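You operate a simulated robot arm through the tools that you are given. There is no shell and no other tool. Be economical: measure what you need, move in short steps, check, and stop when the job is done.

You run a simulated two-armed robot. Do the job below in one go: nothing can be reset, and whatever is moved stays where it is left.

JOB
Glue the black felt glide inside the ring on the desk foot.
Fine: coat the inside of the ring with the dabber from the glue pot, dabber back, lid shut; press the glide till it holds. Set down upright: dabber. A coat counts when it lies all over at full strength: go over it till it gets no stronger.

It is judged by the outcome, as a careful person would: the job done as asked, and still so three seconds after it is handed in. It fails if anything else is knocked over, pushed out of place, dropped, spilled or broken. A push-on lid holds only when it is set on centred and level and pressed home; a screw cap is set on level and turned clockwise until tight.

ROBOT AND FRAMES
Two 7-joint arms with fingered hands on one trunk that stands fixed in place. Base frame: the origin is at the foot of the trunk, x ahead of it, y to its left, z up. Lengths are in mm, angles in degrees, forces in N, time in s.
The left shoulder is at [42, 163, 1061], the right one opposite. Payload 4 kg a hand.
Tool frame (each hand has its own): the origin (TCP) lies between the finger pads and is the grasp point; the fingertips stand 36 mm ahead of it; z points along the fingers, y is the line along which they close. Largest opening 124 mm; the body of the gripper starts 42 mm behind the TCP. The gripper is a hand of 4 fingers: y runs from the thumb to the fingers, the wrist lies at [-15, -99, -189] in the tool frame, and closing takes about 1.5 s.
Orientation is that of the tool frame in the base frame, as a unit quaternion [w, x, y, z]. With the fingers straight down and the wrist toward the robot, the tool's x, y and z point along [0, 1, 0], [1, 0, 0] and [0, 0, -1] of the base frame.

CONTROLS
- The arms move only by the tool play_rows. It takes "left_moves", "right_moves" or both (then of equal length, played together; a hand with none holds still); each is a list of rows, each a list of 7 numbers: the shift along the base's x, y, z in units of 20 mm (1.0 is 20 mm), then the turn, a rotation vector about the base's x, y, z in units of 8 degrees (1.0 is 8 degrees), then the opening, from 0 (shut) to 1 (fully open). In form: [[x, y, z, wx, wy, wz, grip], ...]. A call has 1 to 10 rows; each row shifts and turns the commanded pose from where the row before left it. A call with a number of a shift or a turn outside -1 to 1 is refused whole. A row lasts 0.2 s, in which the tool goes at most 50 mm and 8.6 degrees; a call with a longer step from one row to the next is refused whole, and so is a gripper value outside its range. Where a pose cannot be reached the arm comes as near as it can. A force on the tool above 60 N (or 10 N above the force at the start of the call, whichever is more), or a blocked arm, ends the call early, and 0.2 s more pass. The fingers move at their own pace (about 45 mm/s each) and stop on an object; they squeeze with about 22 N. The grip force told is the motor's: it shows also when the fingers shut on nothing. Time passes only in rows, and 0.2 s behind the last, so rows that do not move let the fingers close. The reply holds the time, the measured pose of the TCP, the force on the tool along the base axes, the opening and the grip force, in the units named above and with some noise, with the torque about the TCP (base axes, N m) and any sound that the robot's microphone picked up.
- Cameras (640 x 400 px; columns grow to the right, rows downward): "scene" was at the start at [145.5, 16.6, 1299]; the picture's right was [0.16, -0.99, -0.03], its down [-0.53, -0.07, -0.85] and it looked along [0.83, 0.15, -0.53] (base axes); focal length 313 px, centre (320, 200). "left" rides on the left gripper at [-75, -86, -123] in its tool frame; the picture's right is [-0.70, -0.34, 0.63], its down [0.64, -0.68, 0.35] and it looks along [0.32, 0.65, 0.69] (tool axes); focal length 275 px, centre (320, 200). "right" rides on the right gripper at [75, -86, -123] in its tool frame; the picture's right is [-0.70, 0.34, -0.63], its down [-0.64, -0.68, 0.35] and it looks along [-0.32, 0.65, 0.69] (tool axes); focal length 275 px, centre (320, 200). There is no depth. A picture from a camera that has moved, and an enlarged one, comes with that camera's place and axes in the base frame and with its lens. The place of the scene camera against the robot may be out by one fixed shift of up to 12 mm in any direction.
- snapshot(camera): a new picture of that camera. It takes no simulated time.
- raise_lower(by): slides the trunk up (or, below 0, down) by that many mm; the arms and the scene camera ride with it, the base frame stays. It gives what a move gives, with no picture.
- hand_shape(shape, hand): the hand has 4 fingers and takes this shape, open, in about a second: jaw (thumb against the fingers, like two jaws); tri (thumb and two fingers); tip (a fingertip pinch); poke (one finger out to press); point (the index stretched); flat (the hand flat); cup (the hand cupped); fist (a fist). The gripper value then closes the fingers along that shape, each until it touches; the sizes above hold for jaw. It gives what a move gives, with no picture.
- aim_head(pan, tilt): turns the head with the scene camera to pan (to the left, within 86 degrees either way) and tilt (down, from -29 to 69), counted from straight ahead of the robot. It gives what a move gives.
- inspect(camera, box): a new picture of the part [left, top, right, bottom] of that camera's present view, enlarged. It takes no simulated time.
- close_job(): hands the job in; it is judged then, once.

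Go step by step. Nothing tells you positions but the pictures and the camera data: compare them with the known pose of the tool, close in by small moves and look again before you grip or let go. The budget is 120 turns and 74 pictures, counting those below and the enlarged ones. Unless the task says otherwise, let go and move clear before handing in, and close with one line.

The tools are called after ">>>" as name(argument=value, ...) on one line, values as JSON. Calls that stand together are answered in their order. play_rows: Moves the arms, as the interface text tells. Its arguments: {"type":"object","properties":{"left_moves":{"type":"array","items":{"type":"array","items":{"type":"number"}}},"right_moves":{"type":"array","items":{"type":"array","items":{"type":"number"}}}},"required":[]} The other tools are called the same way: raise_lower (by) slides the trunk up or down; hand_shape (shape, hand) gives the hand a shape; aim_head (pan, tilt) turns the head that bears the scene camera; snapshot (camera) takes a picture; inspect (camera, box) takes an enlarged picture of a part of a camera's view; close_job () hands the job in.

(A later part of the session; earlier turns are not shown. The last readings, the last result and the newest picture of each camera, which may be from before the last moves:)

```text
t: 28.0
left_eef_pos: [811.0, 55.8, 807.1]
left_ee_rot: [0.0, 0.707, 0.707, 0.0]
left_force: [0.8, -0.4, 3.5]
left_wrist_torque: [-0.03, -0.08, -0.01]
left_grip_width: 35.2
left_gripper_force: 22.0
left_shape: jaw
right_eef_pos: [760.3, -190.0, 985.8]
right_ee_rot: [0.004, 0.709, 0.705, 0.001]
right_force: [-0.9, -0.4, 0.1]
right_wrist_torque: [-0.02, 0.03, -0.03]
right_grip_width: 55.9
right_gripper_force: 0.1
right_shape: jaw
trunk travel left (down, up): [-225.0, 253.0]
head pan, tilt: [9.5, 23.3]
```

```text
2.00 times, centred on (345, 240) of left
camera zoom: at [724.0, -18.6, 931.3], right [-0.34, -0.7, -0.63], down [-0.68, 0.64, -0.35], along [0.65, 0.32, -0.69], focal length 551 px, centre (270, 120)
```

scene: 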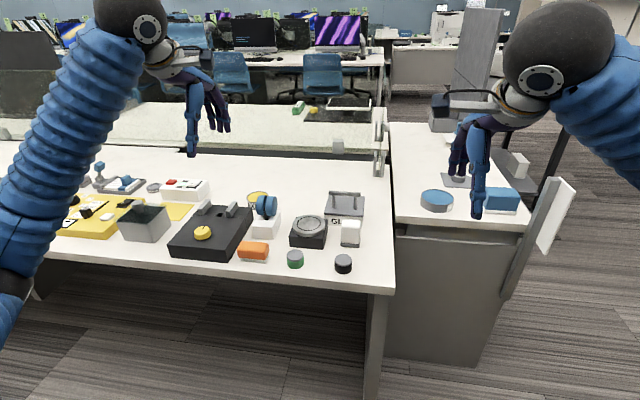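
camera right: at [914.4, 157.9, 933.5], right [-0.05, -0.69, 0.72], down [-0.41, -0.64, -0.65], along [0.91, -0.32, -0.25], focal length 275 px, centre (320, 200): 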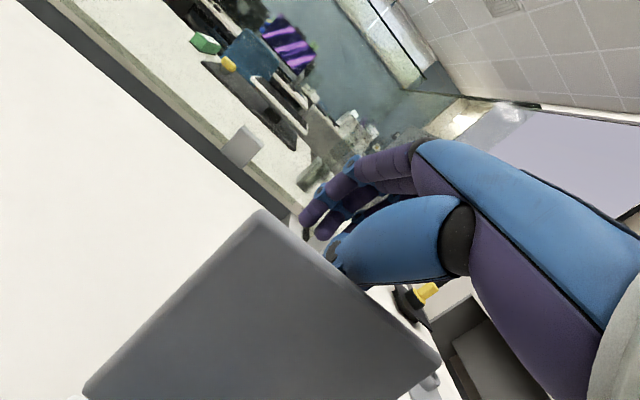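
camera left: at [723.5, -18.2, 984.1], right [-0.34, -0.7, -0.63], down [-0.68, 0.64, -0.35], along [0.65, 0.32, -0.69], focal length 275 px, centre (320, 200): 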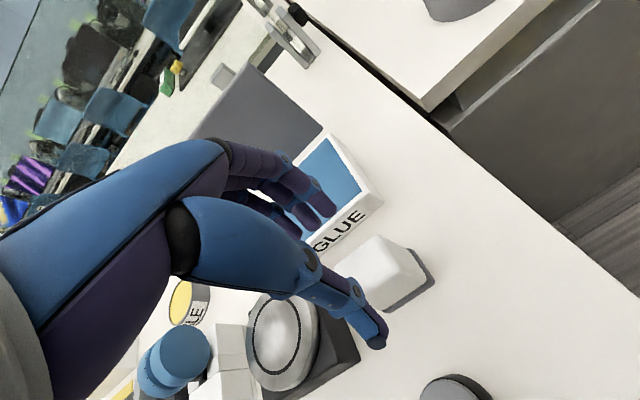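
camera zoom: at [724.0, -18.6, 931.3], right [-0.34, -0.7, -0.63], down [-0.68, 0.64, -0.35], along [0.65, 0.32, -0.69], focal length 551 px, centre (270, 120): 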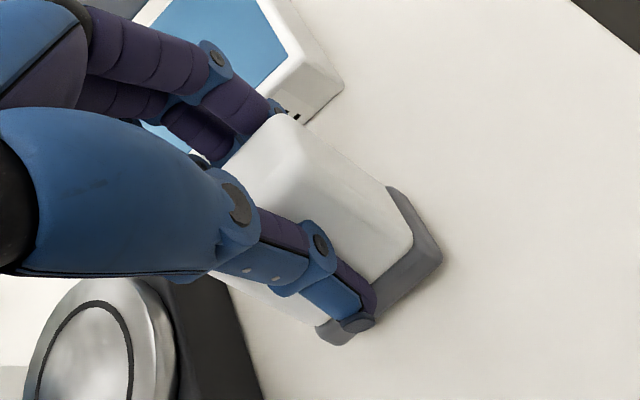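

The dabber is held; its resting place is TCP (811, 56, 807). I lift it and carry it over the glue at about (922, 84).

>>> play_rows(left_moves=[[0, 0, 0.5, 0, 0, 0, 0], [0, 0, 1, 0, 0, 0, 0], [0, 0, 1, 0, 0, 0, 0], [0, 0, 1, 0, 0, 0, 0], [0.9, 0.23, 0, 0, 0, 0, 0], [0.9, 0.23, 0, 0, 0, 0, 0], [0.9, 0.23, 0, 0, 0, 0, 0], [0.9, 0.23, 0, 0, 0, 0, 0], [0.9, 0.23, 0, 0, 0, 0, 0], [0.95, 0.23, 0, 0, 0, 0, 0]])

>>> snapshot(camera="left")

>>> inspect(camera="scene", box=[270, 140, 410, 260])

```text
t: 30.2
left_eef_pos: [920.6, 82.0, 875.0]
left_ee_rot: [0.0, 0.707, 0.707, 0.001]
left_force: [0.7, -0.2, -1.6]
left_wrist_torque: [0.03, -0.02, -0.01]
left_grip_width: 35.0
left_gripper_force: 21.6
left_shape: jaw
right_eef_pos: [760.7, -189.9, 984.8]
right_ee_rot: [0.003, 0.709, 0.705, 0.0]
right_force: [-0.4, -0.3, -0.1]
right_wrist_torque: [0.01, 0.01, 0.01]
right_grip_width: 55.7
right_gripper_force: 0.1
right_shape: jaw
trunk travel left (down, up): [-225.0, 253.0]
head pan, tilt: [9.5, 23.3]
```

```text
40 pictures are left
camera left: at [834.1, 7.8, 998.8], right [-0.34, -0.7, -0.63], down [-0.68, 0.64, -0.35], along [0.65, 0.32, -0.69], focal length 275 px, centre (320, 200)
```

left: 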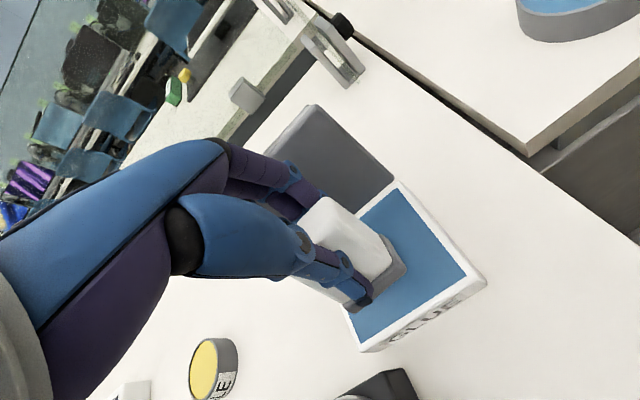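

```text
3.33 times, centred on (340, 200) of scene
camera zoom: at [145.7, 16.6, 1298.9], right [0.16, -0.99, -0.03], down [-0.53, -0.07, -0.85], along [0.83, 0.15, -0.53], focal length 1043 px, centre (253, 200)
```

zoom: 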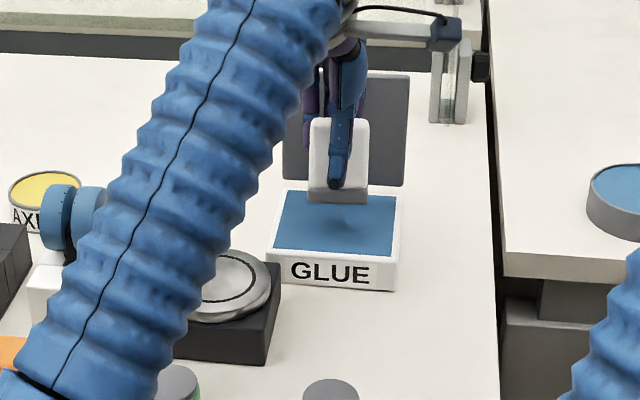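

The dabber is over the middle of the glue. I go down onto it until I feel light contact.

>>> play_rows(left_moves=[[0, 0, -1, 0, 0, 0, 0], [0, 0, -1, 0, 0, 0, 0], [0, 0, -0.2, 0, 0, 0, 0], [0, 0, 0, 0, 0, 0, 0]])

>>> inspect(camera="left", box=[250, 160, 500, 360])

```text
t: 31.2
left_eef_pos: [917.4, 81.0, 838.2]
left_ee_rot: [0.004, 0.707, 0.708, 0.003]
left_force: [-3.0, 1.5, 44.8]
left_wrist_torque: [0.01, -0.37, -0.02]
left_grip_width: 35.5
left_gripper_force: 22.1
left_shape: jaw
right_eef_pos: [756.0, -189.3, 989.9]
right_ee_rot: [0.004, 0.709, 0.705, 0.002]
right_force: [-0.1, 0.0, 0.1]
right_wrist_torque: [0.0, 0.0, 0.0]
right_grip_width: 55.8
right_gripper_force: 0.1
right_shape: jaw
trunk travel left (down, up): [-225.0, 253.0]
head pan, tilt: [9.5, 23.3]
```

```text
2.00 times, centred on (375, 260) of left
camera zoom: at [829.6, 6.6, 962.5], right [-0.33, -0.7, -0.64], down [-0.68, 0.64, -0.35], along [0.66, 0.31, -0.69], focal length 551 px, centre (210, 80)
```

zoom: 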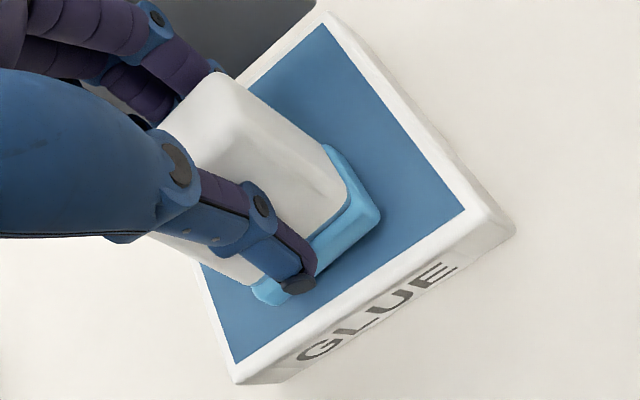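

The pad is loaded: it has turned light blue. I lift it, carry it over the ring and look before touching down.

>>> play_rows(left_moves=[[0, 0, 1, 0, 0, 0, 0], [0, 0, 1, 0, 0, 0, 0], [0, 0, 0.7, 0, 0, 0, 0], [-1, 0.87, 0, 0, 0, 0, 0], [-1, 0.87, 0, 0, 0, 0, 0], [-1, 0.87, 0, 0, 0, 0, 0], [-1, 0.87, 0, 0, 0, 0, 0], [-1, 0.87, 0, 0, 0, 0, 0], [0, 0, 0, 0, 0, 0, 0]])

>>> snapshot(camera="left")

>>> inspect(camera="scene", box=[240, 160, 380, 270])

```text
t: 33.2
left_eef_pos: [820.5, 166.7, 882.0]
left_ee_rot: [0.001, 0.707, 0.707, 0.0]
left_force: [-0.5, -0.2, 0.1]
left_wrist_torque: [0.0, 0.01, -0.01]
left_grip_width: 34.8
left_gripper_force: 22.1
left_shape: jaw
right_eef_pos: [760.6, -189.7, 985.8]
right_ee_rot: [0.004, 0.709, 0.705, -0.001]
right_force: [-0.5, 0.5, -0.2]
right_wrist_torque: [0.05, 0.01, 0.02]
right_grip_width: 55.7
right_gripper_force: 0.0
right_shape: jaw
trunk travel left (down, up): [-225.0, 253.0]
head pan, tilt: [9.5, 23.3]
```

```text
37 pictures are left
camera left: at [733.8, 93.0, 1006.5], right [-0.34, -0.7, -0.63], down [-0.68, 0.64, -0.35], along [0.65, 0.32, -0.69], focal length 275 px, centre (320, 200)
```

left: 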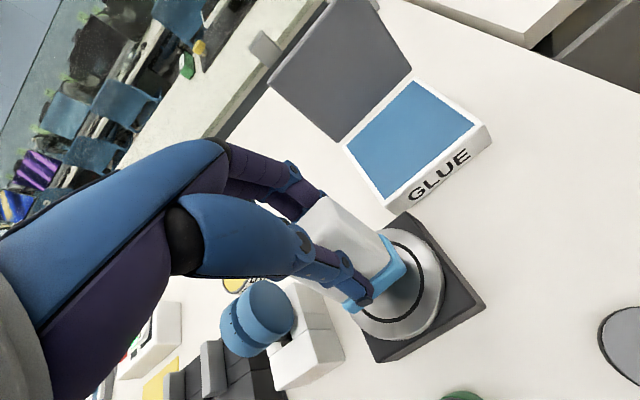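

```text
3.64 times, centred on (310, 215) of scene
camera zoom: at [145.7, 16.5, 1298.9], right [0.16, -0.99, -0.03], down [-0.53, -0.07, -0.85], along [0.83, 0.15, -0.53], focal length 1138 px, centre (356, 146)
```

zoom: 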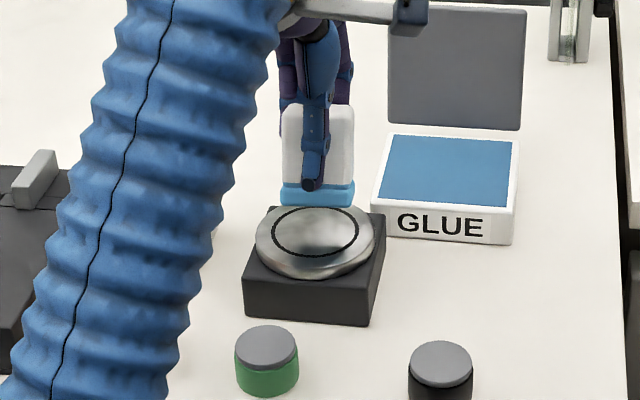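

Ring and pad line up to within 3 mm. I correct that and press down at the centre, the wide way along y first.

>>> play_rows(left_moves=[[-0.1, 0.12, -0.5, 0, 0, 0, 0], [0, 0, -0.5, 0, 0, 0, 0], [0, 0, -0.25, 0, 0, 0, 0], [0, 0, -0.25, 0, 0, 0, 0], [0, 0, 0, 0, 0, 0, 0]])

```text
t: 34.4
left_eef_pos: [818.4, 170.7, 856.3]
left_ee_rot: [0.001, 0.707, 0.707, 0.0]
left_force: [-1.5, 0.9, 8.6]
left_wrist_torque: [-0.04, -0.09, 0.0]
left_grip_width: 34.8
left_gripper_force: 22.5
left_shape: jaw
right_eef_pos: [759.6, -189.9, 986.3]
right_ee_rot: [0.004, 0.709, 0.705, 0.0]
right_force: [0.3, 0.3, 0.8]
right_wrist_torque: [-0.01, 0.01, -0.01]
right_grip_width: 55.8
right_gripper_force: 0.0
right_shape: jaw
trunk travel left (down, up): [-225.0, 253.0]
head pan, tilt: [9.5, 23.3]
```

There is light contact. I lift to see what coat it left.

>>> play_rows(left_moves=[[0, 0, 0, 0, 0, 0, 0], [0, 0, 0.8, 0, 0, 0, 0], [0, 0, 1, 0, 0, 0, 0], [0, 0, 1, 0, 0, 0, 0], [0, 0, 0.5, 0, 0, 0, 0]])

>>> inspect(camera="scene", box=[280, 200, 350, 250])

>>> inspect(camera="left", box=[320, 190, 500, 360])

```text
t: 35.6
left_eef_pos: [815.3, 172.3, 922.2]
left_ee_rot: [-0.001, 0.707, 0.707, -0.001]
left_force: [0.1, 0.3, -0.7]
left_wrist_torque: [-0.02, -0.01, 0.02]
left_grip_width: 34.7
left_gripper_force: 22.1
left_shape: jaw
right_eef_pos: [759.9, -189.6, 986.1]
right_ee_rot: [0.004, 0.709, 0.705, -0.001]
right_force: [0.0, -0.3, -0.5]
right_wrist_torque: [-0.02, -0.02, -0.01]
right_grip_width: 55.6
right_gripper_force: 0.1
right_shape: jaw
trunk travel left (down, up): [-225.0, 253.0]
head pan, tilt: [9.5, 23.3]
```

```text
8.00 times, centred on (315, 225) of scene
camera zoom: at [145.6, 16.7, 1298.9], right [0.16, -0.99, -0.03], down [-0.53, -0.07, -0.85], along [0.83, 0.15, -0.53], focal length 2503 px, centre (360, 0)
```

zoom: 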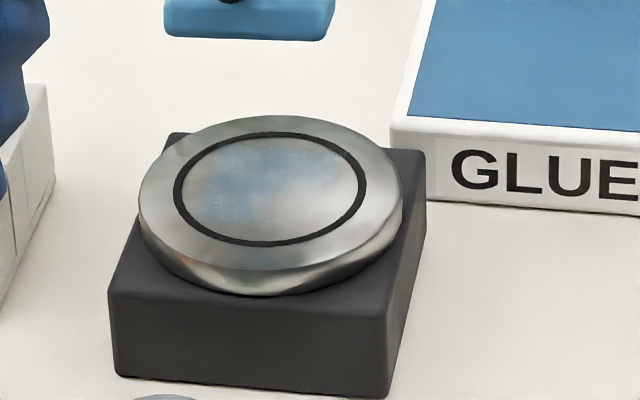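

```text
2.35 times, centred on (410, 275) of left
camera zoom: at [729.0, 98.7, 1046.1], right [-0.34, -0.7, -0.63], down [-0.68, 0.64, -0.35], along [0.65, 0.32, -0.69], focal length 648 px, centre (108, 24)
```

zoom: 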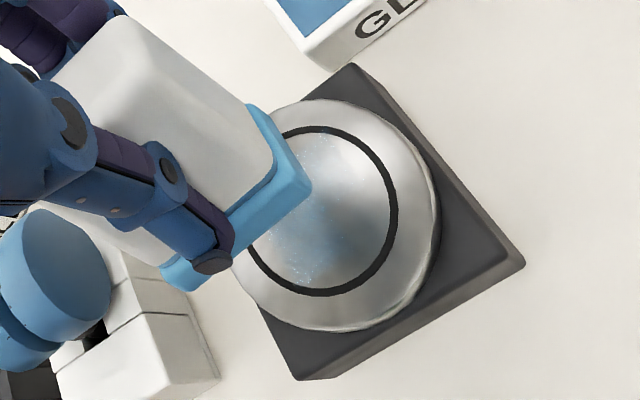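

The first dab left a thin, patchy coat, so it takes several passes. I centre on the ring at (816, 167.5), press lightly and turn the pad in place so its corners sweep the whole circle.

>>> play_rows(left_moves=[[0.04, -0.24, -0.8, 0, 0, 0, 0], [0, 0, -1, 0, 0, 0, 0], [0, 0, -1, 0, 0, 0, 0], [0, 0, -0.45, 0, 0, 0, 0], [0, 0, 0, 0, 0, -1, 0], [0, 0, 0, 0, 0, -1, 0], [0, 0, 0, 0, 0, -1, 0], [0, 0, 0, 0, 0, -1, 0], [0, 0, 0, 0, 0, -1, 0], [0, 0, 0, 0, 0, -1, 0]])

>>> play_rows(left_moves=[[0, 0, 0, 0, 0, -1, 0], [0, 0, 0, 0, 0, -1, 0], [0, 0, 0, 0, 0, -1, 0], [0, 0, 0, 0, 0, -1, 0], [0, 0, 0, 0, 0, -1, 0], [0, 0, 0, 0, 0, 0, 0], [0, 0, 1, 0, 0, 0, 0], [0, 0, 1, 0, 0, 0, 0], [0, 0, 1, 0, 0, 0, 0]])

>>> inspect(camera="scene", box=[280, 200, 350, 250])

>>> snapshot(camera="left")

```text
t: 37.8
left_eef_pos: [819.3, 167.8, 857.8]
left_ee_rot: [0.0, 0.934, 0.358, 0.001]
left_force: [1.1, 1.2, 5.7]
left_wrist_torque: [-0.06, -0.09, 0.03]
left_grip_width: 35.2
left_gripper_force: 22.2
left_shape: jaw
right_eef_pos: [760.1, -191.0, 986.6]
right_ee_rot: [0.004, 0.709, 0.705, 0.0]
right_force: [0.4, -0.4, 0.1]
right_wrist_torque: [-0.02, 0.02, 0.02]
right_grip_width: 55.7
right_gripper_force: 0.1
right_shape: jaw
trunk travel left (down, up): [-225.0, 253.0]
head pan, tilt: [9.5, 23.3]
```

```text
t: 39.8
left_eef_pos: [819.9, 167.8, 915.8]
left_ee_rot: [0.0, 1.0, 0.017, 0.001]
left_force: [0.1, 0.0, -0.8]
left_wrist_torque: [0.02, 0.01, -0.02]
left_grip_width: 34.7
left_gripper_force: 21.5
left_shape: jaw
right_eef_pos: [759.4, -189.0, 986.9]
right_ee_rot: [0.004, 0.71, 0.704, 0.001]
right_force: [0.5, -0.5, -0.3]
right_wrist_torque: [0.03, 0.0, -0.01]
right_grip_width: 55.5
right_gripper_force: 0.0
right_shape: jaw
trunk travel left (down, up): [-225.0, 253.0]
head pan, tilt: [9.5, 23.3]
```

```text
8.00 times, centred on (315, 225) of scene
camera zoom: at [145.2, 16.5, 1299.0], right [0.16, -0.99, -0.03], down [-0.53, -0.07, -0.85], along [0.83, 0.15, -0.53], focal length 2503 px, centre (360, 0)
```

zoom: 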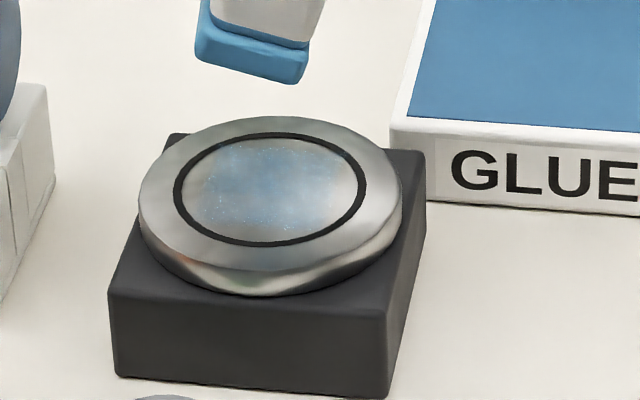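

```text
32 pictures are left
camera left: at [739.7, 250.2, 1040.5], right [-0.71, 0.31, -0.63], down [0.62, 0.7, -0.35], along [0.34, -0.64, -0.69], focal length 275 px, centre (320, 200)
```

left: 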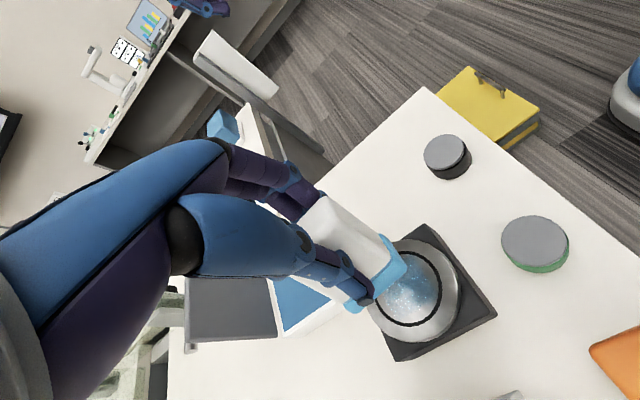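

The coat is getting stronger but is still patchy, and the pad looks slightly skewed in the scene view. I enlarge the wrist view to check.

>>> inspect(camera="left", box=[320, 190, 500, 360])

```text
2.35 times, centred on (410, 275) of left
camera zoom: at [739.7, 250.2, 1040.5], right [-0.71, 0.31, -0.63], down [0.62, 0.7, -0.35], along [0.34, -0.64, -0.69], focal length 648 px, centre (108, 24)
```

zoom: 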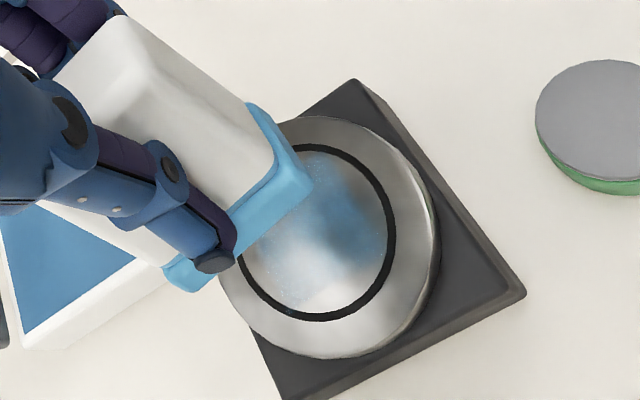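

Comparing the two yaws, the ring centre is (818.4, 169.8) and the pad sits about 2.7 mm off the TCP along tool x. The dabber has not slipped in the grip. I go over the ring again, turning back, with the pad properly centred and a bit more pressure.

>>> play_rows(left_moves=[[-0.2, 0.1, -1, 0, 0, 0, 0], [0, 0, -1, 0, 0, 0, 0], [0, 0, -1, 0, 0, 0, 0], [0, 0, -0.1, 0, 0, 0, 0], [0, 0, 0, 0, 0, 0, 0], [0.012, -0.012, 0, 0, 0, 0.8, 0], [0.012, -0.012, 0, 0, 0, 0.8, 0], [0.012, -0.012, 0, 0, 0, 0.8, 0], [0.012, -0.012, 0, 0, 0, 0.8, 0], [0.012, -0.012, 0, 0, 0, 0.8, 0]])

>>> play_rows(left_moves=[[0.012, -0.012, 0, 0, 0, 0.8, 0], [0.012, -0.012, 0, 0, 0, 0.8, 0], [0.012, -0.012, 0, 0, 0, 0.8, 0], [0.012, -0.012, 0, 0, 0, 0.8, 0], [0.012, -0.012, 0, 0, 0, 0.8, 0], [0.012, -0.012, 0, 0, 0, 0.8, 0], [0.012, -0.012, 0, 0, 0, 0.8, 0], [0.012, -0.012, 0, 0, 0, 0.8, 0], [0.012, -0.012, 0, 0, 0, 0.7, 0], [0, 0, 0, 0, 0, 0, 0]])

>>> play_rows(left_moves=[[0, 0, 1, 0, 0, 0, 0], [0, 0, 1, 0, 0, 0, 0], [0, 0, 1, 0, 0, 0, 0], [0, 0, 0, 0, 0, 0, 0]])

>>> inspect(camera="scene", box=[280, 200, 350, 250])

>>> inspect(camera="left", box=[320, 190, 500, 360])

```text
t: 42.0
left_eef_pos: [815.0, 168.1, 854.6]
left_ee_rot: [0.0, 0.956, 0.293, 0.002]
left_force: [-1.6, -2.2, 21.7]
left_wrist_torque: [-0.31, -0.07, -0.25]
left_grip_width: 34.8
left_gripper_force: 22.2
left_shape: jaw
right_eef_pos: [758.9, -190.6, 986.3]
right_ee_rot: [0.004, 0.709, 0.706, 0.0]
right_force: [-0.4, 0.2, 0.6]
right_wrist_torque: [-0.01, -0.01, -0.01]
right_grip_width: 55.7
right_gripper_force: 0.0
right_shape: jaw
trunk travel left (down, up): [-225.0, 253.0]
head pan, tilt: [9.5, 23.3]
```

```text
t: 44.2
left_eef_pos: [817.0, 166.4, 855.3]
left_ee_rot: [0.0, 0.702, 0.713, -0.001]
left_force: [0.1, -3.4, 18.5]
left_wrist_torque: [-0.14, -0.21, -0.18]
left_grip_width: 34.2
left_gripper_force: 21.8
left_shape: jaw
right_eef_pos: [758.7, -190.4, 986.7]
right_ee_rot: [0.005, 0.708, 0.706, 0.001]
right_force: [-0.4, -0.3, -0.1]
right_wrist_torque: [0.01, 0.03, 0.02]
right_grip_width: 55.8
right_gripper_force: 0.1
right_shape: jaw
trunk travel left (down, up): [-225.0, 253.0]
head pan, tilt: [9.5, 23.3]
```

```text
t: 45.2
left_eef_pos: [820.4, 165.9, 914.5]
left_ee_rot: [-0.001, 0.702, 0.712, 0.0]
left_force: [0.6, -0.2, -0.3]
left_wrist_torque: [0.01, 0.01, 0.01]
left_grip_width: 34.5
left_gripper_force: 21.5
left_shape: jaw
right_eef_pos: [759.0, -189.8, 985.5]
right_ee_rot: [0.004, 0.709, 0.705, 0.0]
right_force: [-0.1, 0.2, -0.1]
right_wrist_torque: [0.01, 0.04, 0.01]
right_grip_width: 56.0
right_gripper_force: 0.0
right_shape: jaw
trunk travel left (down, up): [-225.0, 253.0]
head pan, tilt: [9.5, 23.3]
```

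```text
8.00 times, centred on (315, 225) of scene
camera zoom: at [145.8, 16.8, 1298.8], right [0.16, -0.99, -0.03], down [-0.53, -0.07, -0.85], along [0.83, 0.15, -0.53], focal length 2503 px, centre (360, 0)
```

zoom: 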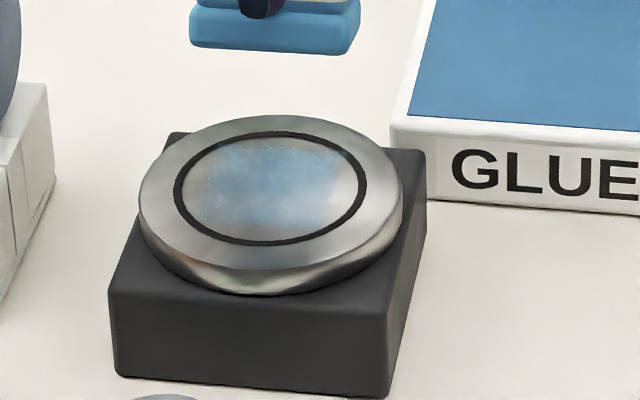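

```text
2.35 times, centred on (410, 275) of left
camera zoom: at [734.1, 89.9, 1038.2], right [-0.33, -0.7, -0.63], down [-0.69, 0.63, -0.35], along [0.64, 0.32, -0.69], focal length 648 px, centre (108, 24)
```

zoom: 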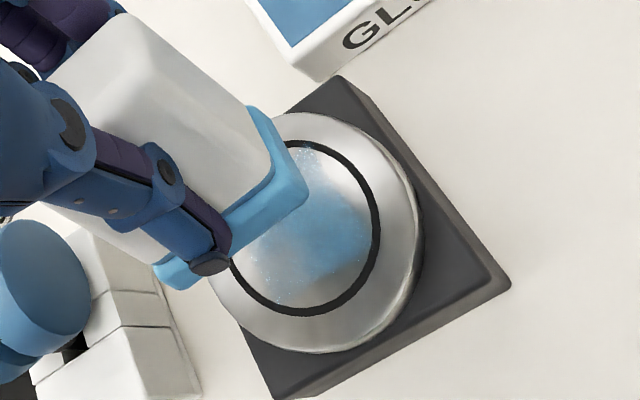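

A coat builds up but is shifted a few mm to the rear right of the ring. I press again with a correction of about (-4, +4) and check the alignment while in contact.

>>> play_rows(left_moves=[[-0.22, 0.24, -1, 0, 0, 0.1, 0], [0, 0, -1, 0, 0, 0, 0], [0, 0, -0.9, 0, 0, 0, 0], [0, 0, -0.1, 0, 0, 0, 0], [0, 0, 0, 0, 0, 0, 0]])

>>> inspect(camera="scene", box=[280, 200, 350, 250])

>>> inspect(camera="left", box=[320, 190, 500, 360])

```text
t: 46.4
left_eef_pos: [813.5, 170.3, 855.5]
left_ee_rot: [0.001, 0.697, 0.717, 0.001]
left_force: [-0.3, -1.0, 11.7]
left_wrist_torque: [-0.1, -0.12, -0.04]
left_grip_width: 34.6
left_gripper_force: 21.9
left_shape: jaw
right_eef_pos: [759.9, -189.3, 987.2]
right_ee_rot: [0.005, 0.709, 0.705, 0.001]
right_force: [0.4, -0.2, -0.7]
right_wrist_torque: [-0.04, 0.05, -0.01]
right_grip_width: 55.6
right_gripper_force: 0.2
right_shape: jaw
trunk travel left (down, up): [-225.0, 253.0]
head pan, tilt: [9.5, 23.3]
```

```text
8.00 times, centred on (315, 225) of scene
camera zoom: at [144.6, 16.4, 1299.3], right [0.16, -0.99, -0.03], down [-0.53, -0.07, -0.85], along [0.83, 0.15, -0.53], focal length 2503 px, centre (360, 0)
```

zoom: 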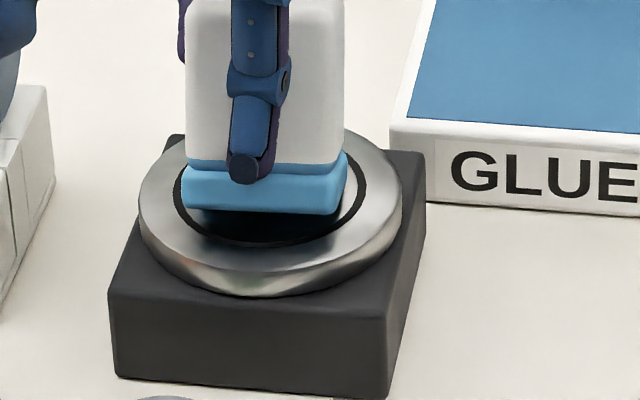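

```text
2.35 times, centred on (410, 275) of left
camera zoom: at [727.6, 94.0, 979.9], right [-0.32, -0.71, -0.63], down [-0.7, 0.62, -0.35], along [0.64, 0.33, -0.69], focal length 648 px, centre (108, 24)
```

zoom: 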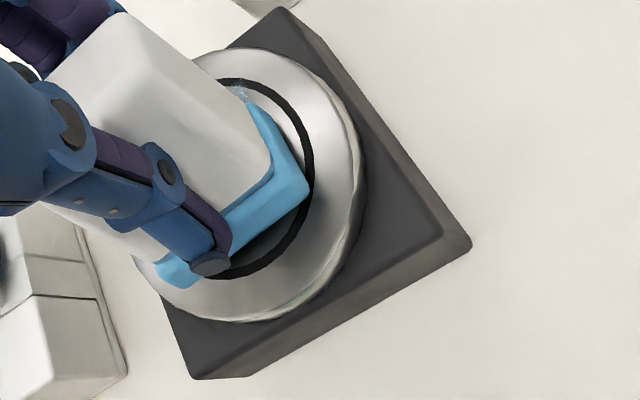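

In y the pad is centred; in x it sits about 3 mm too far back, which fits a 3.5 mm pad offset along tool y. I shift it, sweep to -90° and back with that compensated, then look.

>>> play_rows(left_moves=[[-0.1, 0, -0.05, 0, 0, 0, 0], [0, 0, 0, 0, 0, 0, 0], [0.012, 0.012, 0, 0, 0, -0.75, 0], [0.012, 0.012, 0, 0, 0, -0.75, 0], [0.012, 0.012, 0, 0, 0, -0.75, 0], [0.012, 0.012, 0, 0, 0, -0.75, 0], [0.012, 0.012, 0, 0, 0, -0.75, 0], [0.012, 0.012, 0, 0, 0, -0.75, 0], [0.012, 0.012, 0, 0, 0, -0.75, 0], [0.012, 0.012, 0, 0, 0, -0.75, 0]])

>>> play_rows(left_moves=[[0.012, 0.012, 0, 0, 0, -0.75, 0], [0.012, 0.012, 0, 0, 0, -0.75, 0], [0.012, 0.012, 0, 0, 0, -0.75, 0], [0.012, 0.012, 0, 0, 0, -0.75, 0], [0.012, 0.012, 0, 0, 0, -0.75, 0], [0.012, 0.012, 0, 0, 0, -0.75, 0], [0.012, 0.012, 0, 0, 0, -0.75, 0], [0, 0, 0, 0, 0, 0, 0], [0, 0, 0, 0, 0, 0, 0]])

>>> play_rows(left_moves=[[0, 0, 1, 0, 0, 0, 0], [0, 0, 1, 0, 0, 0, 0], [0, 0, 1, 0, 0, 0, 0], [0, 0, 0, 0, 0, 0, 0]])

>>> inspect(camera="scene", box=[280, 200, 350, 250])

```text
t: 48.6
left_eef_pos: [810.5, 172.1, 855.5]
left_ee_rot: [0.001, 0.928, 0.372, 0.0]
left_force: [2.2, 2.1, 25.6]
left_wrist_torque: [-0.19, -0.27, 0.24]
left_grip_width: 35.6
left_gripper_force: 21.7
left_shape: jaw
right_eef_pos: [758.8, -189.6, 986.1]
right_ee_rot: [0.006, 0.709, 0.705, 0.001]
right_force: [-0.6, 0.0, 0.3]
right_wrist_torque: [-0.03, 0.01, 0.03]
right_grip_width: 55.9
right_gripper_force: 0.2
right_shape: jaw
trunk travel left (down, up): [-225.0, 253.0]
head pan, tilt: [9.5, 23.3]
```

```text
t: 50.6
left_eef_pos: [813.5, 174.6, 855.9]
left_ee_rot: [0.0, 1.0, 0.014, 0.0]
left_force: [2.1, -0.3, 16.9]
left_wrist_torque: [-0.23, -0.1, 0.2]
left_grip_width: 35.5
left_gripper_force: 21.7
left_shape: jaw
right_eef_pos: [759.6, -189.8, 987.2]
right_ee_rot: [0.005, 0.709, 0.705, 0.001]
right_force: [0.2, 0.3, -0.1]
right_wrist_torque: [0.0, 0.0, 0.02]
right_grip_width: 55.8
right_gripper_force: 0.0
right_shape: jaw
trunk travel left (down, up): [-225.0, 253.0]
head pan, tilt: [9.5, 23.3]
```

```text
t: 51.6
left_eef_pos: [813.6, 175.4, 913.6]
left_ee_rot: [0.001, 1.0, 0.014, -0.001]
left_force: [0.5, -0.7, -0.3]
left_wrist_torque: [0.03, 0.01, -0.01]
left_grip_width: 34.9
left_gripper_force: 22.1
left_shape: jaw
right_eef_pos: [759.4, -190.5, 986.5]
right_ee_rot: [0.004, 0.709, 0.706, 0.0]
right_force: [0.0, 0.0, 0.9]
right_wrist_torque: [0.02, -0.03, 0.01]
right_grip_width: 55.8
right_gripper_force: 0.1
right_shape: jaw
trunk travel left (down, up): [-225.0, 253.0]
head pan, tilt: [9.5, 23.3]
```

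```text
8.00 times, centred on (315, 225) of scene
camera zoom: at [145.9, 16.8, 1298.8], right [0.16, -0.99, -0.03], down [-0.53, -0.07, -0.85], along [0.83, 0.15, -0.53], focal length 2503 px, centre (360, 0)
```

zoom: 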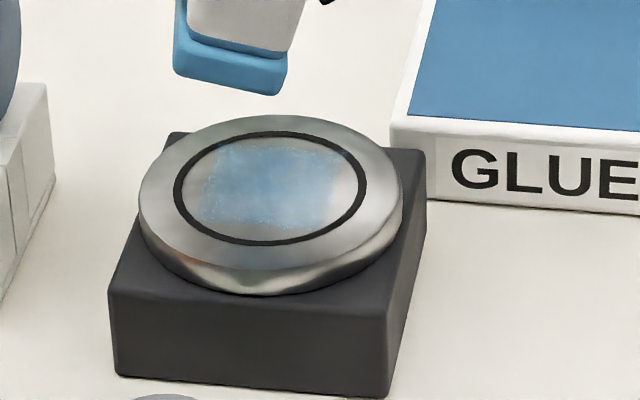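

The coat fills a rectangle in the middle, so the front and side edges need the pad's corners. I stamp several times at -45° yaw, where the corners point at the bare spots.

>>> play_rows(left_moves=[[-0.03, -0.12, -0.4, 0, 0, 0.93, 0], [0, 0, -0.4, 0, 0, 0.93, 0], [0, 0, -0.4, 0, 0, 0.93, 0], [0, 0, -0.4, 0, 0, 0.93, 0], [0, 0, -0.4, 0, 0, 0.93, 0], [0, 0, -0.3, 0, 0, 0.93, 0], [0, 0, -0.65, 0, 0, 0, 0], [0, 0, -0.1, 0, 0, 0, 0], [0, 0, 0, 0, 0, 0, 0], [0, 0, 0, 0, 0, 0, 0]])

>>> play_rows(left_moves=[[0, 0, 0.8, 0, 0, 0, 0], [0, 0, -0.8, 0, 0, 0, 0], [0, 0, 0, 0, 0, 0, 0], [0, 0, 0.8, 0, 0, 0, 0], [0, 0, -0.8, 0, 0, 0, 0], [0, 0, 0, 0, 0, 0, 0], [0, 0, 1, 0, 0, 0, 0], [0, 0, 1, 0, 0, 0, 0], [0, 0, 1, 0, 0, 0, 0]])

>>> inspect(camera="scene", box=[280, 200, 350, 250])

```text
t: 53.8
left_eef_pos: [812.2, 172.3, 856.1]
left_ee_rot: [0.003, 0.919, 0.393, 0.001]
left_force: [2.4, 4.8, 21.1]
left_wrist_torque: [-0.01, -0.18, 0.09]
left_grip_width: 35.1
left_gripper_force: 22.0
left_shape: jaw
right_eef_pos: [758.6, -189.8, 987.4]
right_ee_rot: [0.004, 0.709, 0.705, 0.001]
right_force: [-0.8, 0.2, 0.1]
right_wrist_torque: [0.03, -0.02, 0.01]
right_grip_width: 55.8
right_gripper_force: 0.0
right_shape: jaw
trunk travel left (down, up): [-225.0, 253.0]
head pan, tilt: [9.5, 23.3]
```

```text
t: 55.8
left_eef_pos: [815.6, 171.6, 912.4]
left_ee_rot: [0.0, 0.92, 0.393, 0.001]
left_force: [-0.1, -0.5, -0.6]
left_wrist_torque: [-0.02, -0.01, -0.02]
left_grip_width: 34.3
left_gripper_force: 22.2
left_shape: jaw
right_eef_pos: [759.8, -190.1, 986.3]
right_ee_rot: [0.005, 0.709, 0.705, 0.0]
right_force: [0.5, 0.7, -0.1]
right_wrist_torque: [-0.01, -0.03, -0.03]
right_grip_width: 55.8
right_gripper_force: 0.2
right_shape: jaw
trunk travel left (down, up): [-225.0, 253.0]
head pan, tilt: [9.5, 23.3]
```

```text
8.00 times, centred on (315, 225) of scene
camera zoom: at [145.3, 16.6, 1299.0], right [0.16, -0.99, -0.03], down [-0.53, -0.07, -0.85], along [0.83, 0.15, -0.53], focal length 2503 px, centre (360, 0)
```

zoom: 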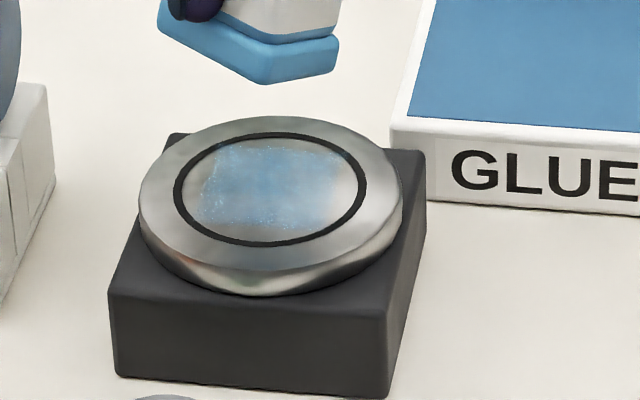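

The patch did not spread, so the pad may be running dry. I reload it at the pot.

>>> play_rows(left_moves=[[0.85, -0.74, 0, 0, 0, 0.96, 0], [0.85, -0.74, 0, 0, 0, 0.96, 0], [0.85, -0.74, 0, 0, 0, 0.96, 0], [0.85, -0.74, 0, 0, 0, 0.96, 0], [0.85, -0.74, 0, 0, 0, 0.96, 0], [0.85, -0.74, -0.4, 0, 0, 0.95, 0], [0, 0, -1, 0, 0, 0, 0], [0, 0, -1, 0, 0, 0, 0], [0, 0, -0.9, 0, 0, 0, 0], [0, 0, -0.3, 0, 0, 0, 0]])

>>> play_rows(left_moves=[[0, 0, -0.15, 0, 0, 0, 0], [0, 0, 0, 0, 0, 0, 0], [0, 0, 0, 0, 0, 0, 0]])

>>> inspect(camera="scene", box=[280, 160, 380, 250])

```text
t: 58.0
left_eef_pos: [915.6, 83.4, 840.7]
left_ee_rot: [-0.001, 0.693, 0.721, -0.001]
left_force: [-0.2, -0.2, -0.4]
left_wrist_torque: [-0.02, -0.01, 0.0]
left_grip_width: 34.5
left_gripper_force: 22.1
left_shape: jaw
right_eef_pos: [760.1, -188.9, 985.6]
right_ee_rot: [0.004, 0.708, 0.706, 0.0]
right_force: [-0.8, -0.6, 0.0]
right_wrist_torque: [0.0, 0.0, 0.01]
right_grip_width: 55.9
right_gripper_force: 0.1
right_shape: jaw
trunk travel left (down, up): [-225.0, 253.0]
head pan, tilt: [9.5, 23.3]
```

```text
t: 58.8
left_eef_pos: [914.9, 83.2, 839.5]
left_ee_rot: [0.0, 0.693, 0.721, 0.001]
left_force: [1.3, 0.1, 9.1]
left_wrist_torque: [0.04, -0.18, -0.01]
left_grip_width: 34.7
left_gripper_force: 22.5
left_shape: jaw
right_eef_pos: [759.3, -189.2, 987.0]
right_ee_rot: [0.004, 0.709, 0.705, 0.001]
right_force: [1.2, 0.0, -0.5]
right_wrist_torque: [0.03, 0.01, 0.01]
right_grip_width: 56.0
right_gripper_force: 0.1
right_shape: jaw
trunk travel left (down, up): [-225.0, 253.0]
head pan, tilt: [9.5, 23.3]
```

```text
4.44 times, centred on (330, 205) of scene
camera zoom: at [144.8, 16.7, 1299.2], right [0.16, -0.99, -0.03], down [-0.53, -0.07, -0.85], along [0.83, 0.15, -0.53], focal length 1390 px, centre (276, 178)
```

zoom: 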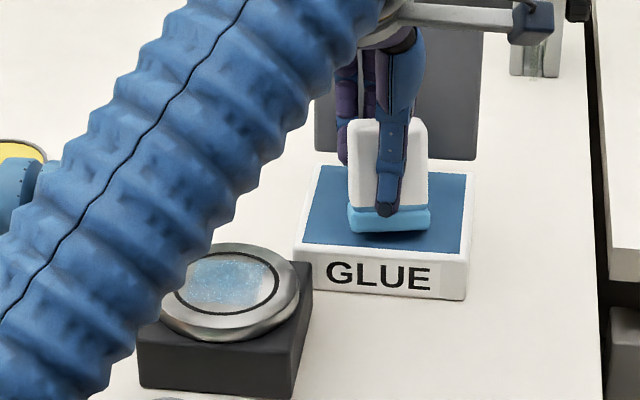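

The pad is reloaded. I return to the ring and stamp with an offset toward the bare front-left area.

>>> play_rows(left_moves=[[0, 0, 1, 0, 0, 0, 0], [0, 0, 1, 0, 0, 0, 0], [0, 0, 1, 0, 0, -0.25, 0], [-0.93, 0.77, 0, 0, 0, 0, 0], [-0.93, 0.77, 0, 0, 0, 0, 0], [-0.93, 0.77, 0, 0, 0, 0, 0], [-0.93, 0.77, 0, 0, 0, 0, 0], [-0.93, 0.77, 0, 0, 0, 0, 0], [-0.93, 0.77, 0, 0, 0, 0, 0], [0, 0, -1, 0, 0, 0, 0]])

>>> play_rows(left_moves=[[0, 0, -1, 0, 0, 0, 0], [0, 0, -0.3, 0, 0, 0, 0], [0, 0, -0.1, 0, 0, 0, 0], [0, 0, 0, 0, 0, 0, 0], [0, 0, 0, 0, 0, 0, 0], [0, 0, 0, 0, 0, 0, 0]])

>>> play_rows(left_moves=[[0, 0, 1, 0, 0, 0, 0], [0, 0, 1, 0, 0, 0, 0], [0, 0, 1, 0, 0, 0, 0], [0, 0, 0, 0, 0, 0, 0]])

>>> inspect(camera="scene", box=[280, 200, 350, 250])

```text
t: 61.0
left_eef_pos: [804.7, 176.9, 877.4]
left_ee_rot: [0.0, 0.706, 0.709, -0.002]
left_force: [0.2, 0.0, -0.3]
left_wrist_torque: [-0.03, -0.01, -0.01]
left_grip_width: 34.5
left_gripper_force: 21.8
left_shape: jaw
right_eef_pos: [761.0, -192.2, 985.5]
right_ee_rot: [0.004, 0.709, 0.705, 0.0]
right_force: [-0.5, 0.1, 0.2]
right_wrist_torque: [0.02, -0.04, -0.02]
right_grip_width: 55.4
right_gripper_force: 0.0
right_shape: jaw
trunk travel left (down, up): [-225.0, 253.0]
head pan, tilt: [9.5, 23.3]
```

```text
t: 62.4
left_eef_pos: [800.3, 174.6, 854.3]
left_ee_rot: [0.001, 0.706, 0.709, 0.001]
left_force: [-1.5, 3.5, 42.4]
left_wrist_torque: [0.05, -0.57, 0.07]
left_grip_width: 35.5
left_gripper_force: 22.8
left_shape: jaw
right_eef_pos: [757.2, -190.8, 988.2]
right_ee_rot: [0.005, 0.709, 0.705, 0.001]
right_force: [-0.9, -0.4, 0.2]
right_wrist_torque: [0.0, 0.0, 0.02]
right_grip_width: 55.8
right_gripper_force: 0.1
right_shape: jaw
trunk travel left (down, up): [-225.0, 253.0]
head pan, tilt: [9.5, 23.3]
```

```text
t: 63.4
left_eef_pos: [803.1, 174.2, 908.3]
left_ee_rot: [0.0, 0.705, 0.709, -0.001]
left_force: [-0.6, 1.0, -1.3]
left_wrist_torque: [-0.02, 0.0, 0.03]
left_grip_width: 35.0
left_gripper_force: 22.2
left_shape: jaw
right_eef_pos: [760.2, -189.3, 985.7]
right_ee_rot: [0.004, 0.71, 0.705, 0.0]
right_force: [0.0, 0.1, 1.2]
right_wrist_torque: [0.01, -0.02, -0.01]
right_grip_width: 55.9
right_gripper_force: 0.0
right_shape: jaw
trunk travel left (down, up): [-225.0, 253.0]
head pan, tilt: [9.5, 23.3]
```

```text
8.00 times, centred on (315, 225) of scene
camera zoom: at [145.6, 16.8, 1298.9], right [0.16, -0.99, -0.03], down [-0.53, -0.07, -0.85], along [0.83, 0.15, -0.53], focal length 2503 px, centre (360, 0)
```

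zoom: 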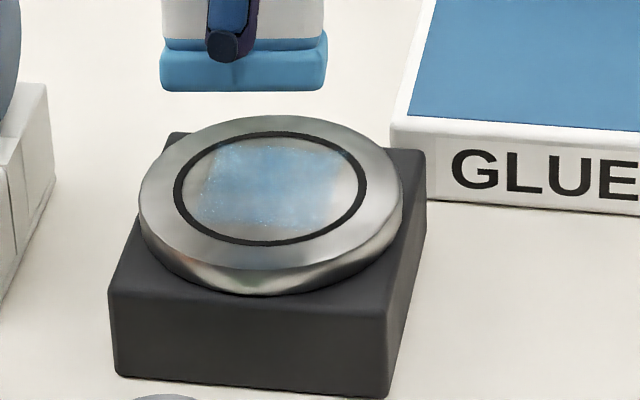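

The coat area keeps the same bounds, a square patch inside the ring, and gets brighter where I dab. So I need even passes over that patch. I rub back and forth in x under moderate pressure.

>>> play_rows(left_moves=[[0, -0.2, -1, 0, 0, 0, 0], [0, 0, -1, 0, 0, 0, 0], [0, 0, -0.6, 0, 0, 0, 0], [0, 0, -0.2, 0, 0, 0, 0], [0, 0, 0, 0, 0, 0, 0], [0.2, 0, 0, 0, 0, 0, 0], [0.2, 0, 0, 0, 0, 0, 0], [0.2, 0, 0, 0, 0, 0, 0], [0.2, 0, 0, 0, 0, 0, 0], [0, 0, 0, 0, 0, 0, 0]])

>>> play_rows(left_moves=[[-0.2, 0, 0, 0, 0, 0, 0], [-0.2, 0, 0, 0, 0, 0, 0], [-0.2, 0, 0, 0, 0, 0, 0], [-0.2, 0, 0, 0, 0, 0, 0], [0, 0, 0, 0, 0, 0, 0], [0.2, 0, 0, 0, 0, 0, 0], [0.2, 0, 0, 0, 0, 0, 0], [0.2, 0, 0, 0, 0, 0, 0], [0.2, 0, 0, 0, 0, 0, 0], [0, 0, 0, 0, 0, 0, 0]])

>>> play_rows(left_moves=[[0, 0, 1, 0, 0, 0, 0], [0, 0, 1, 0, 0, 0, 0], [0, 0, 1, 0, 0, 0, 0], [0, 0, 0, 0, 0, 0, 0]])

>>> inspect(camera="scene", box=[280, 200, 350, 250])

```text
t: 65.6
left_eef_pos: [820.2, 171.7, 854.8]
left_ee_rot: [0.001, 0.706, 0.708, 0.001]
left_force: [-4.2, 0.0, 14.3]
left_wrist_torque: [-0.03, 0.11, -0.02]
left_grip_width: 34.9
left_gripper_force: 21.9
left_shape: jaw
right_eef_pos: [758.7, -189.7, 987.5]
right_ee_rot: [0.004, 0.709, 0.705, 0.0]
right_force: [-0.1, 0.1, 0.8]
right_wrist_torque: [-0.01, -0.02, -0.01]
right_grip_width: 55.7
right_gripper_force: 0.0
right_shape: jaw
trunk travel left (down, up): [-225.0, 253.0]
head pan, tilt: [9.5, 23.3]
```

```text
t: 67.8
left_eef_pos: [818.7, 171.3, 854.1]
left_ee_rot: [0.001, 0.705, 0.709, 0.001]
left_force: [-7.1, 0.4, 18.9]
left_wrist_torque: [-0.12, 0.27, -0.01]
left_grip_width: 34.6
left_gripper_force: 22.2
left_shape: jaw
right_eef_pos: [759.4, -189.5, 987.6]
right_ee_rot: [0.005, 0.708, 0.706, 0.0]
right_force: [0.6, 0.0, 0.4]
right_wrist_torque: [0.0, -0.01, -0.02]
right_grip_width: 56.0
right_gripper_force: 0.1
right_shape: jaw
trunk travel left (down, up): [-225.0, 253.0]
head pan, tilt: [9.5, 23.3]
```

```text
t: 68.8
left_eef_pos: [819.2, 168.6, 913.3]
left_ee_rot: [0.0, 0.705, 0.709, 0.0]
left_force: [-1.2, 0.0, -0.9]
left_wrist_torque: [0.02, 0.02, -0.01]
left_grip_width: 34.2
left_gripper_force: 21.2
left_shape: jaw
right_eef_pos: [760.8, -189.6, 985.6]
right_ee_rot: [0.004, 0.709, 0.706, 0.0]
right_force: [0.4, -0.3, -0.2]
right_wrist_torque: [-0.05, -0.03, 0.0]
right_grip_width: 55.7
right_gripper_force: 0.1
right_shape: jaw
trunk travel left (down, up): [-225.0, 253.0]
head pan, tilt: [9.5, 23.3]
```

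```text
8.00 times, centred on (315, 225) of scene
camera zoom: at [145.8, 16.8, 1298.8], right [0.16, -0.99, -0.03], down [-0.53, -0.07, -0.85], along [0.83, 0.15, -0.53], focal length 2503 px, centre (360, 0)
```

zoom: 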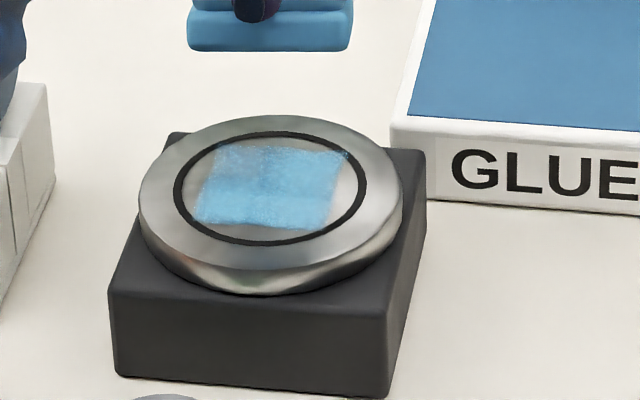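

Rubbing works: the patch is now clearly blue, weaker only at the rear and side edges. I go over it again a little further out on all sides.

>>> play_rows(left_moves=[[0.2, 0.25, -1, 0, 0, 0, 0], [0, 0, -1, 0, 0, 0, 0], [0, 0, -0.8, 0, 0, 0, 0], [0, 0, -0.15, 0, 0, 0, 0], [-0.2, 0, 0, 0, 0, 0, 0], [-0.25, 0, 0, 0, 0, 0, 0], [-0.25, 0, 0, 0, 0, 0, 0], [-0.25, 0, 0, 0, 0, 0, 0], [-0.1, -0.15, 0, 0, 0, 0, 0], [0, -0.15, 0, 0, 0, 0, 0]])

>>> play_rows(left_moves=[[0.2, -0.1, 0, 0, 0, 0, 0], [0.25, 0, 0, 0, 0, 0, 0], [0.25, 0, 0, 0, 0, 0, 0], [0.25, 0, 0, 0, 0, 0, 0], [0.1, 0.1, 0, 0, 0, 0, 0], [0, 0.15, 0, 0, 0, 0, 0], [0, 0.15, 0, 0, 0, 0, 0], [-0.25, 0, 0, 0, 0, 0, 0], [0, -0.25, 0, 0, 0, 0, 0], [0, -0.15, 0, 0, 0, 0, 0]])

>>> play_rows(left_moves=[[0, 0, 1, 0, 0, 0, 0], [0, 0, 1, 0, 0, 0, 0], [0, 0, 1, 0, 0, 0, 0], [0, 0, 0, 0, 0, 0, 0]])

>>> inspect(camera="scene", box=[280, 200, 350, 250])

```text
t: 71.0
left_eef_pos: [801.5, 170.3, 854.9]
left_ee_rot: [0.001, 0.705, 0.709, 0.0]
left_force: [0.4, 2.2, 4.6]
left_wrist_torque: [0.02, -0.05, 0.08]
left_grip_width: 34.5
left_gripper_force: 22.6
left_shape: jaw
right_eef_pos: [760.2, -190.9, 987.2]
right_ee_rot: [0.005, 0.709, 0.705, 0.001]
right_force: [0.2, -0.1, -0.4]
right_wrist_torque: [0.02, 0.0, -0.02]
right_grip_width: 55.6
right_gripper_force: 0.0
right_shape: jaw
trunk travel left (down, up): [-225.0, 253.0]
head pan, tilt: [9.5, 23.3]
```

```text
t: 73.2
left_eef_pos: [818.8, 168.3, 855.2]
left_ee_rot: [0.0, 0.705, 0.709, 0.0]
left_force: [-0.6, 1.3, 3.4]
left_wrist_torque: [0.01, -0.05, -0.01]
left_grip_width: 34.4
left_gripper_force: 21.8
left_shape: jaw
right_eef_pos: [761.1, -189.1, 986.9]
right_ee_rot: [0.004, 0.709, 0.705, 0.0]
right_force: [0.1, 1.0, 0.6]
right_wrist_torque: [0.0, 0.0, 0.02]
right_grip_width: 55.8
right_gripper_force: 0.0
right_shape: jaw
trunk travel left (down, up): [-225.0, 253.0]
head pan, tilt: [9.5, 23.3]
```

```text
t: 74.2
left_eef_pos: [819.0, 168.0, 915.3]
left_ee_rot: [-0.001, 0.706, 0.709, -0.001]
left_force: [0.1, 0.8, -0.6]
left_wrist_torque: [0.02, 0.02, 0.0]
left_grip_width: 34.4
left_gripper_force: 22.1
left_shape: jaw
right_eef_pos: [759.7, -188.7, 985.9]
right_ee_rot: [0.004, 0.709, 0.705, 0.0]
right_force: [-0.8, 0.0, -0.5]
right_wrist_torque: [0.01, -0.03, 0.0]
right_grip_width: 55.8
right_gripper_force: 0.1
right_shape: jaw
trunk travel left (down, up): [-225.0, 253.0]
head pan, tilt: [9.5, 23.3]
```

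```text
8.00 times, centred on (315, 225) of scene
camera zoom: at [145.8, 16.7, 1298.8], right [0.16, -0.99, -0.03], down [-0.53, -0.07, -0.85], along [0.83, 0.15, -0.53], focal length 2503 px, centre (360, 0)
```

zoom: 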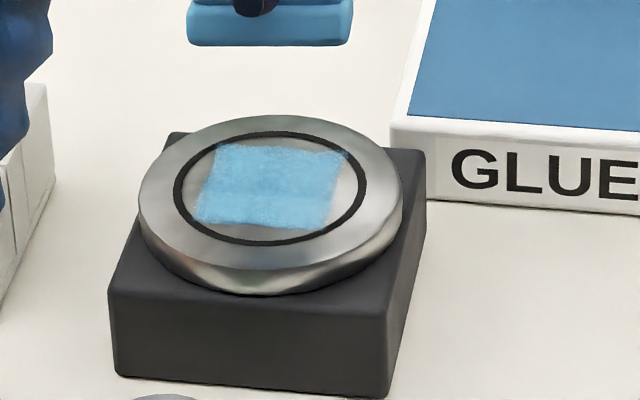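

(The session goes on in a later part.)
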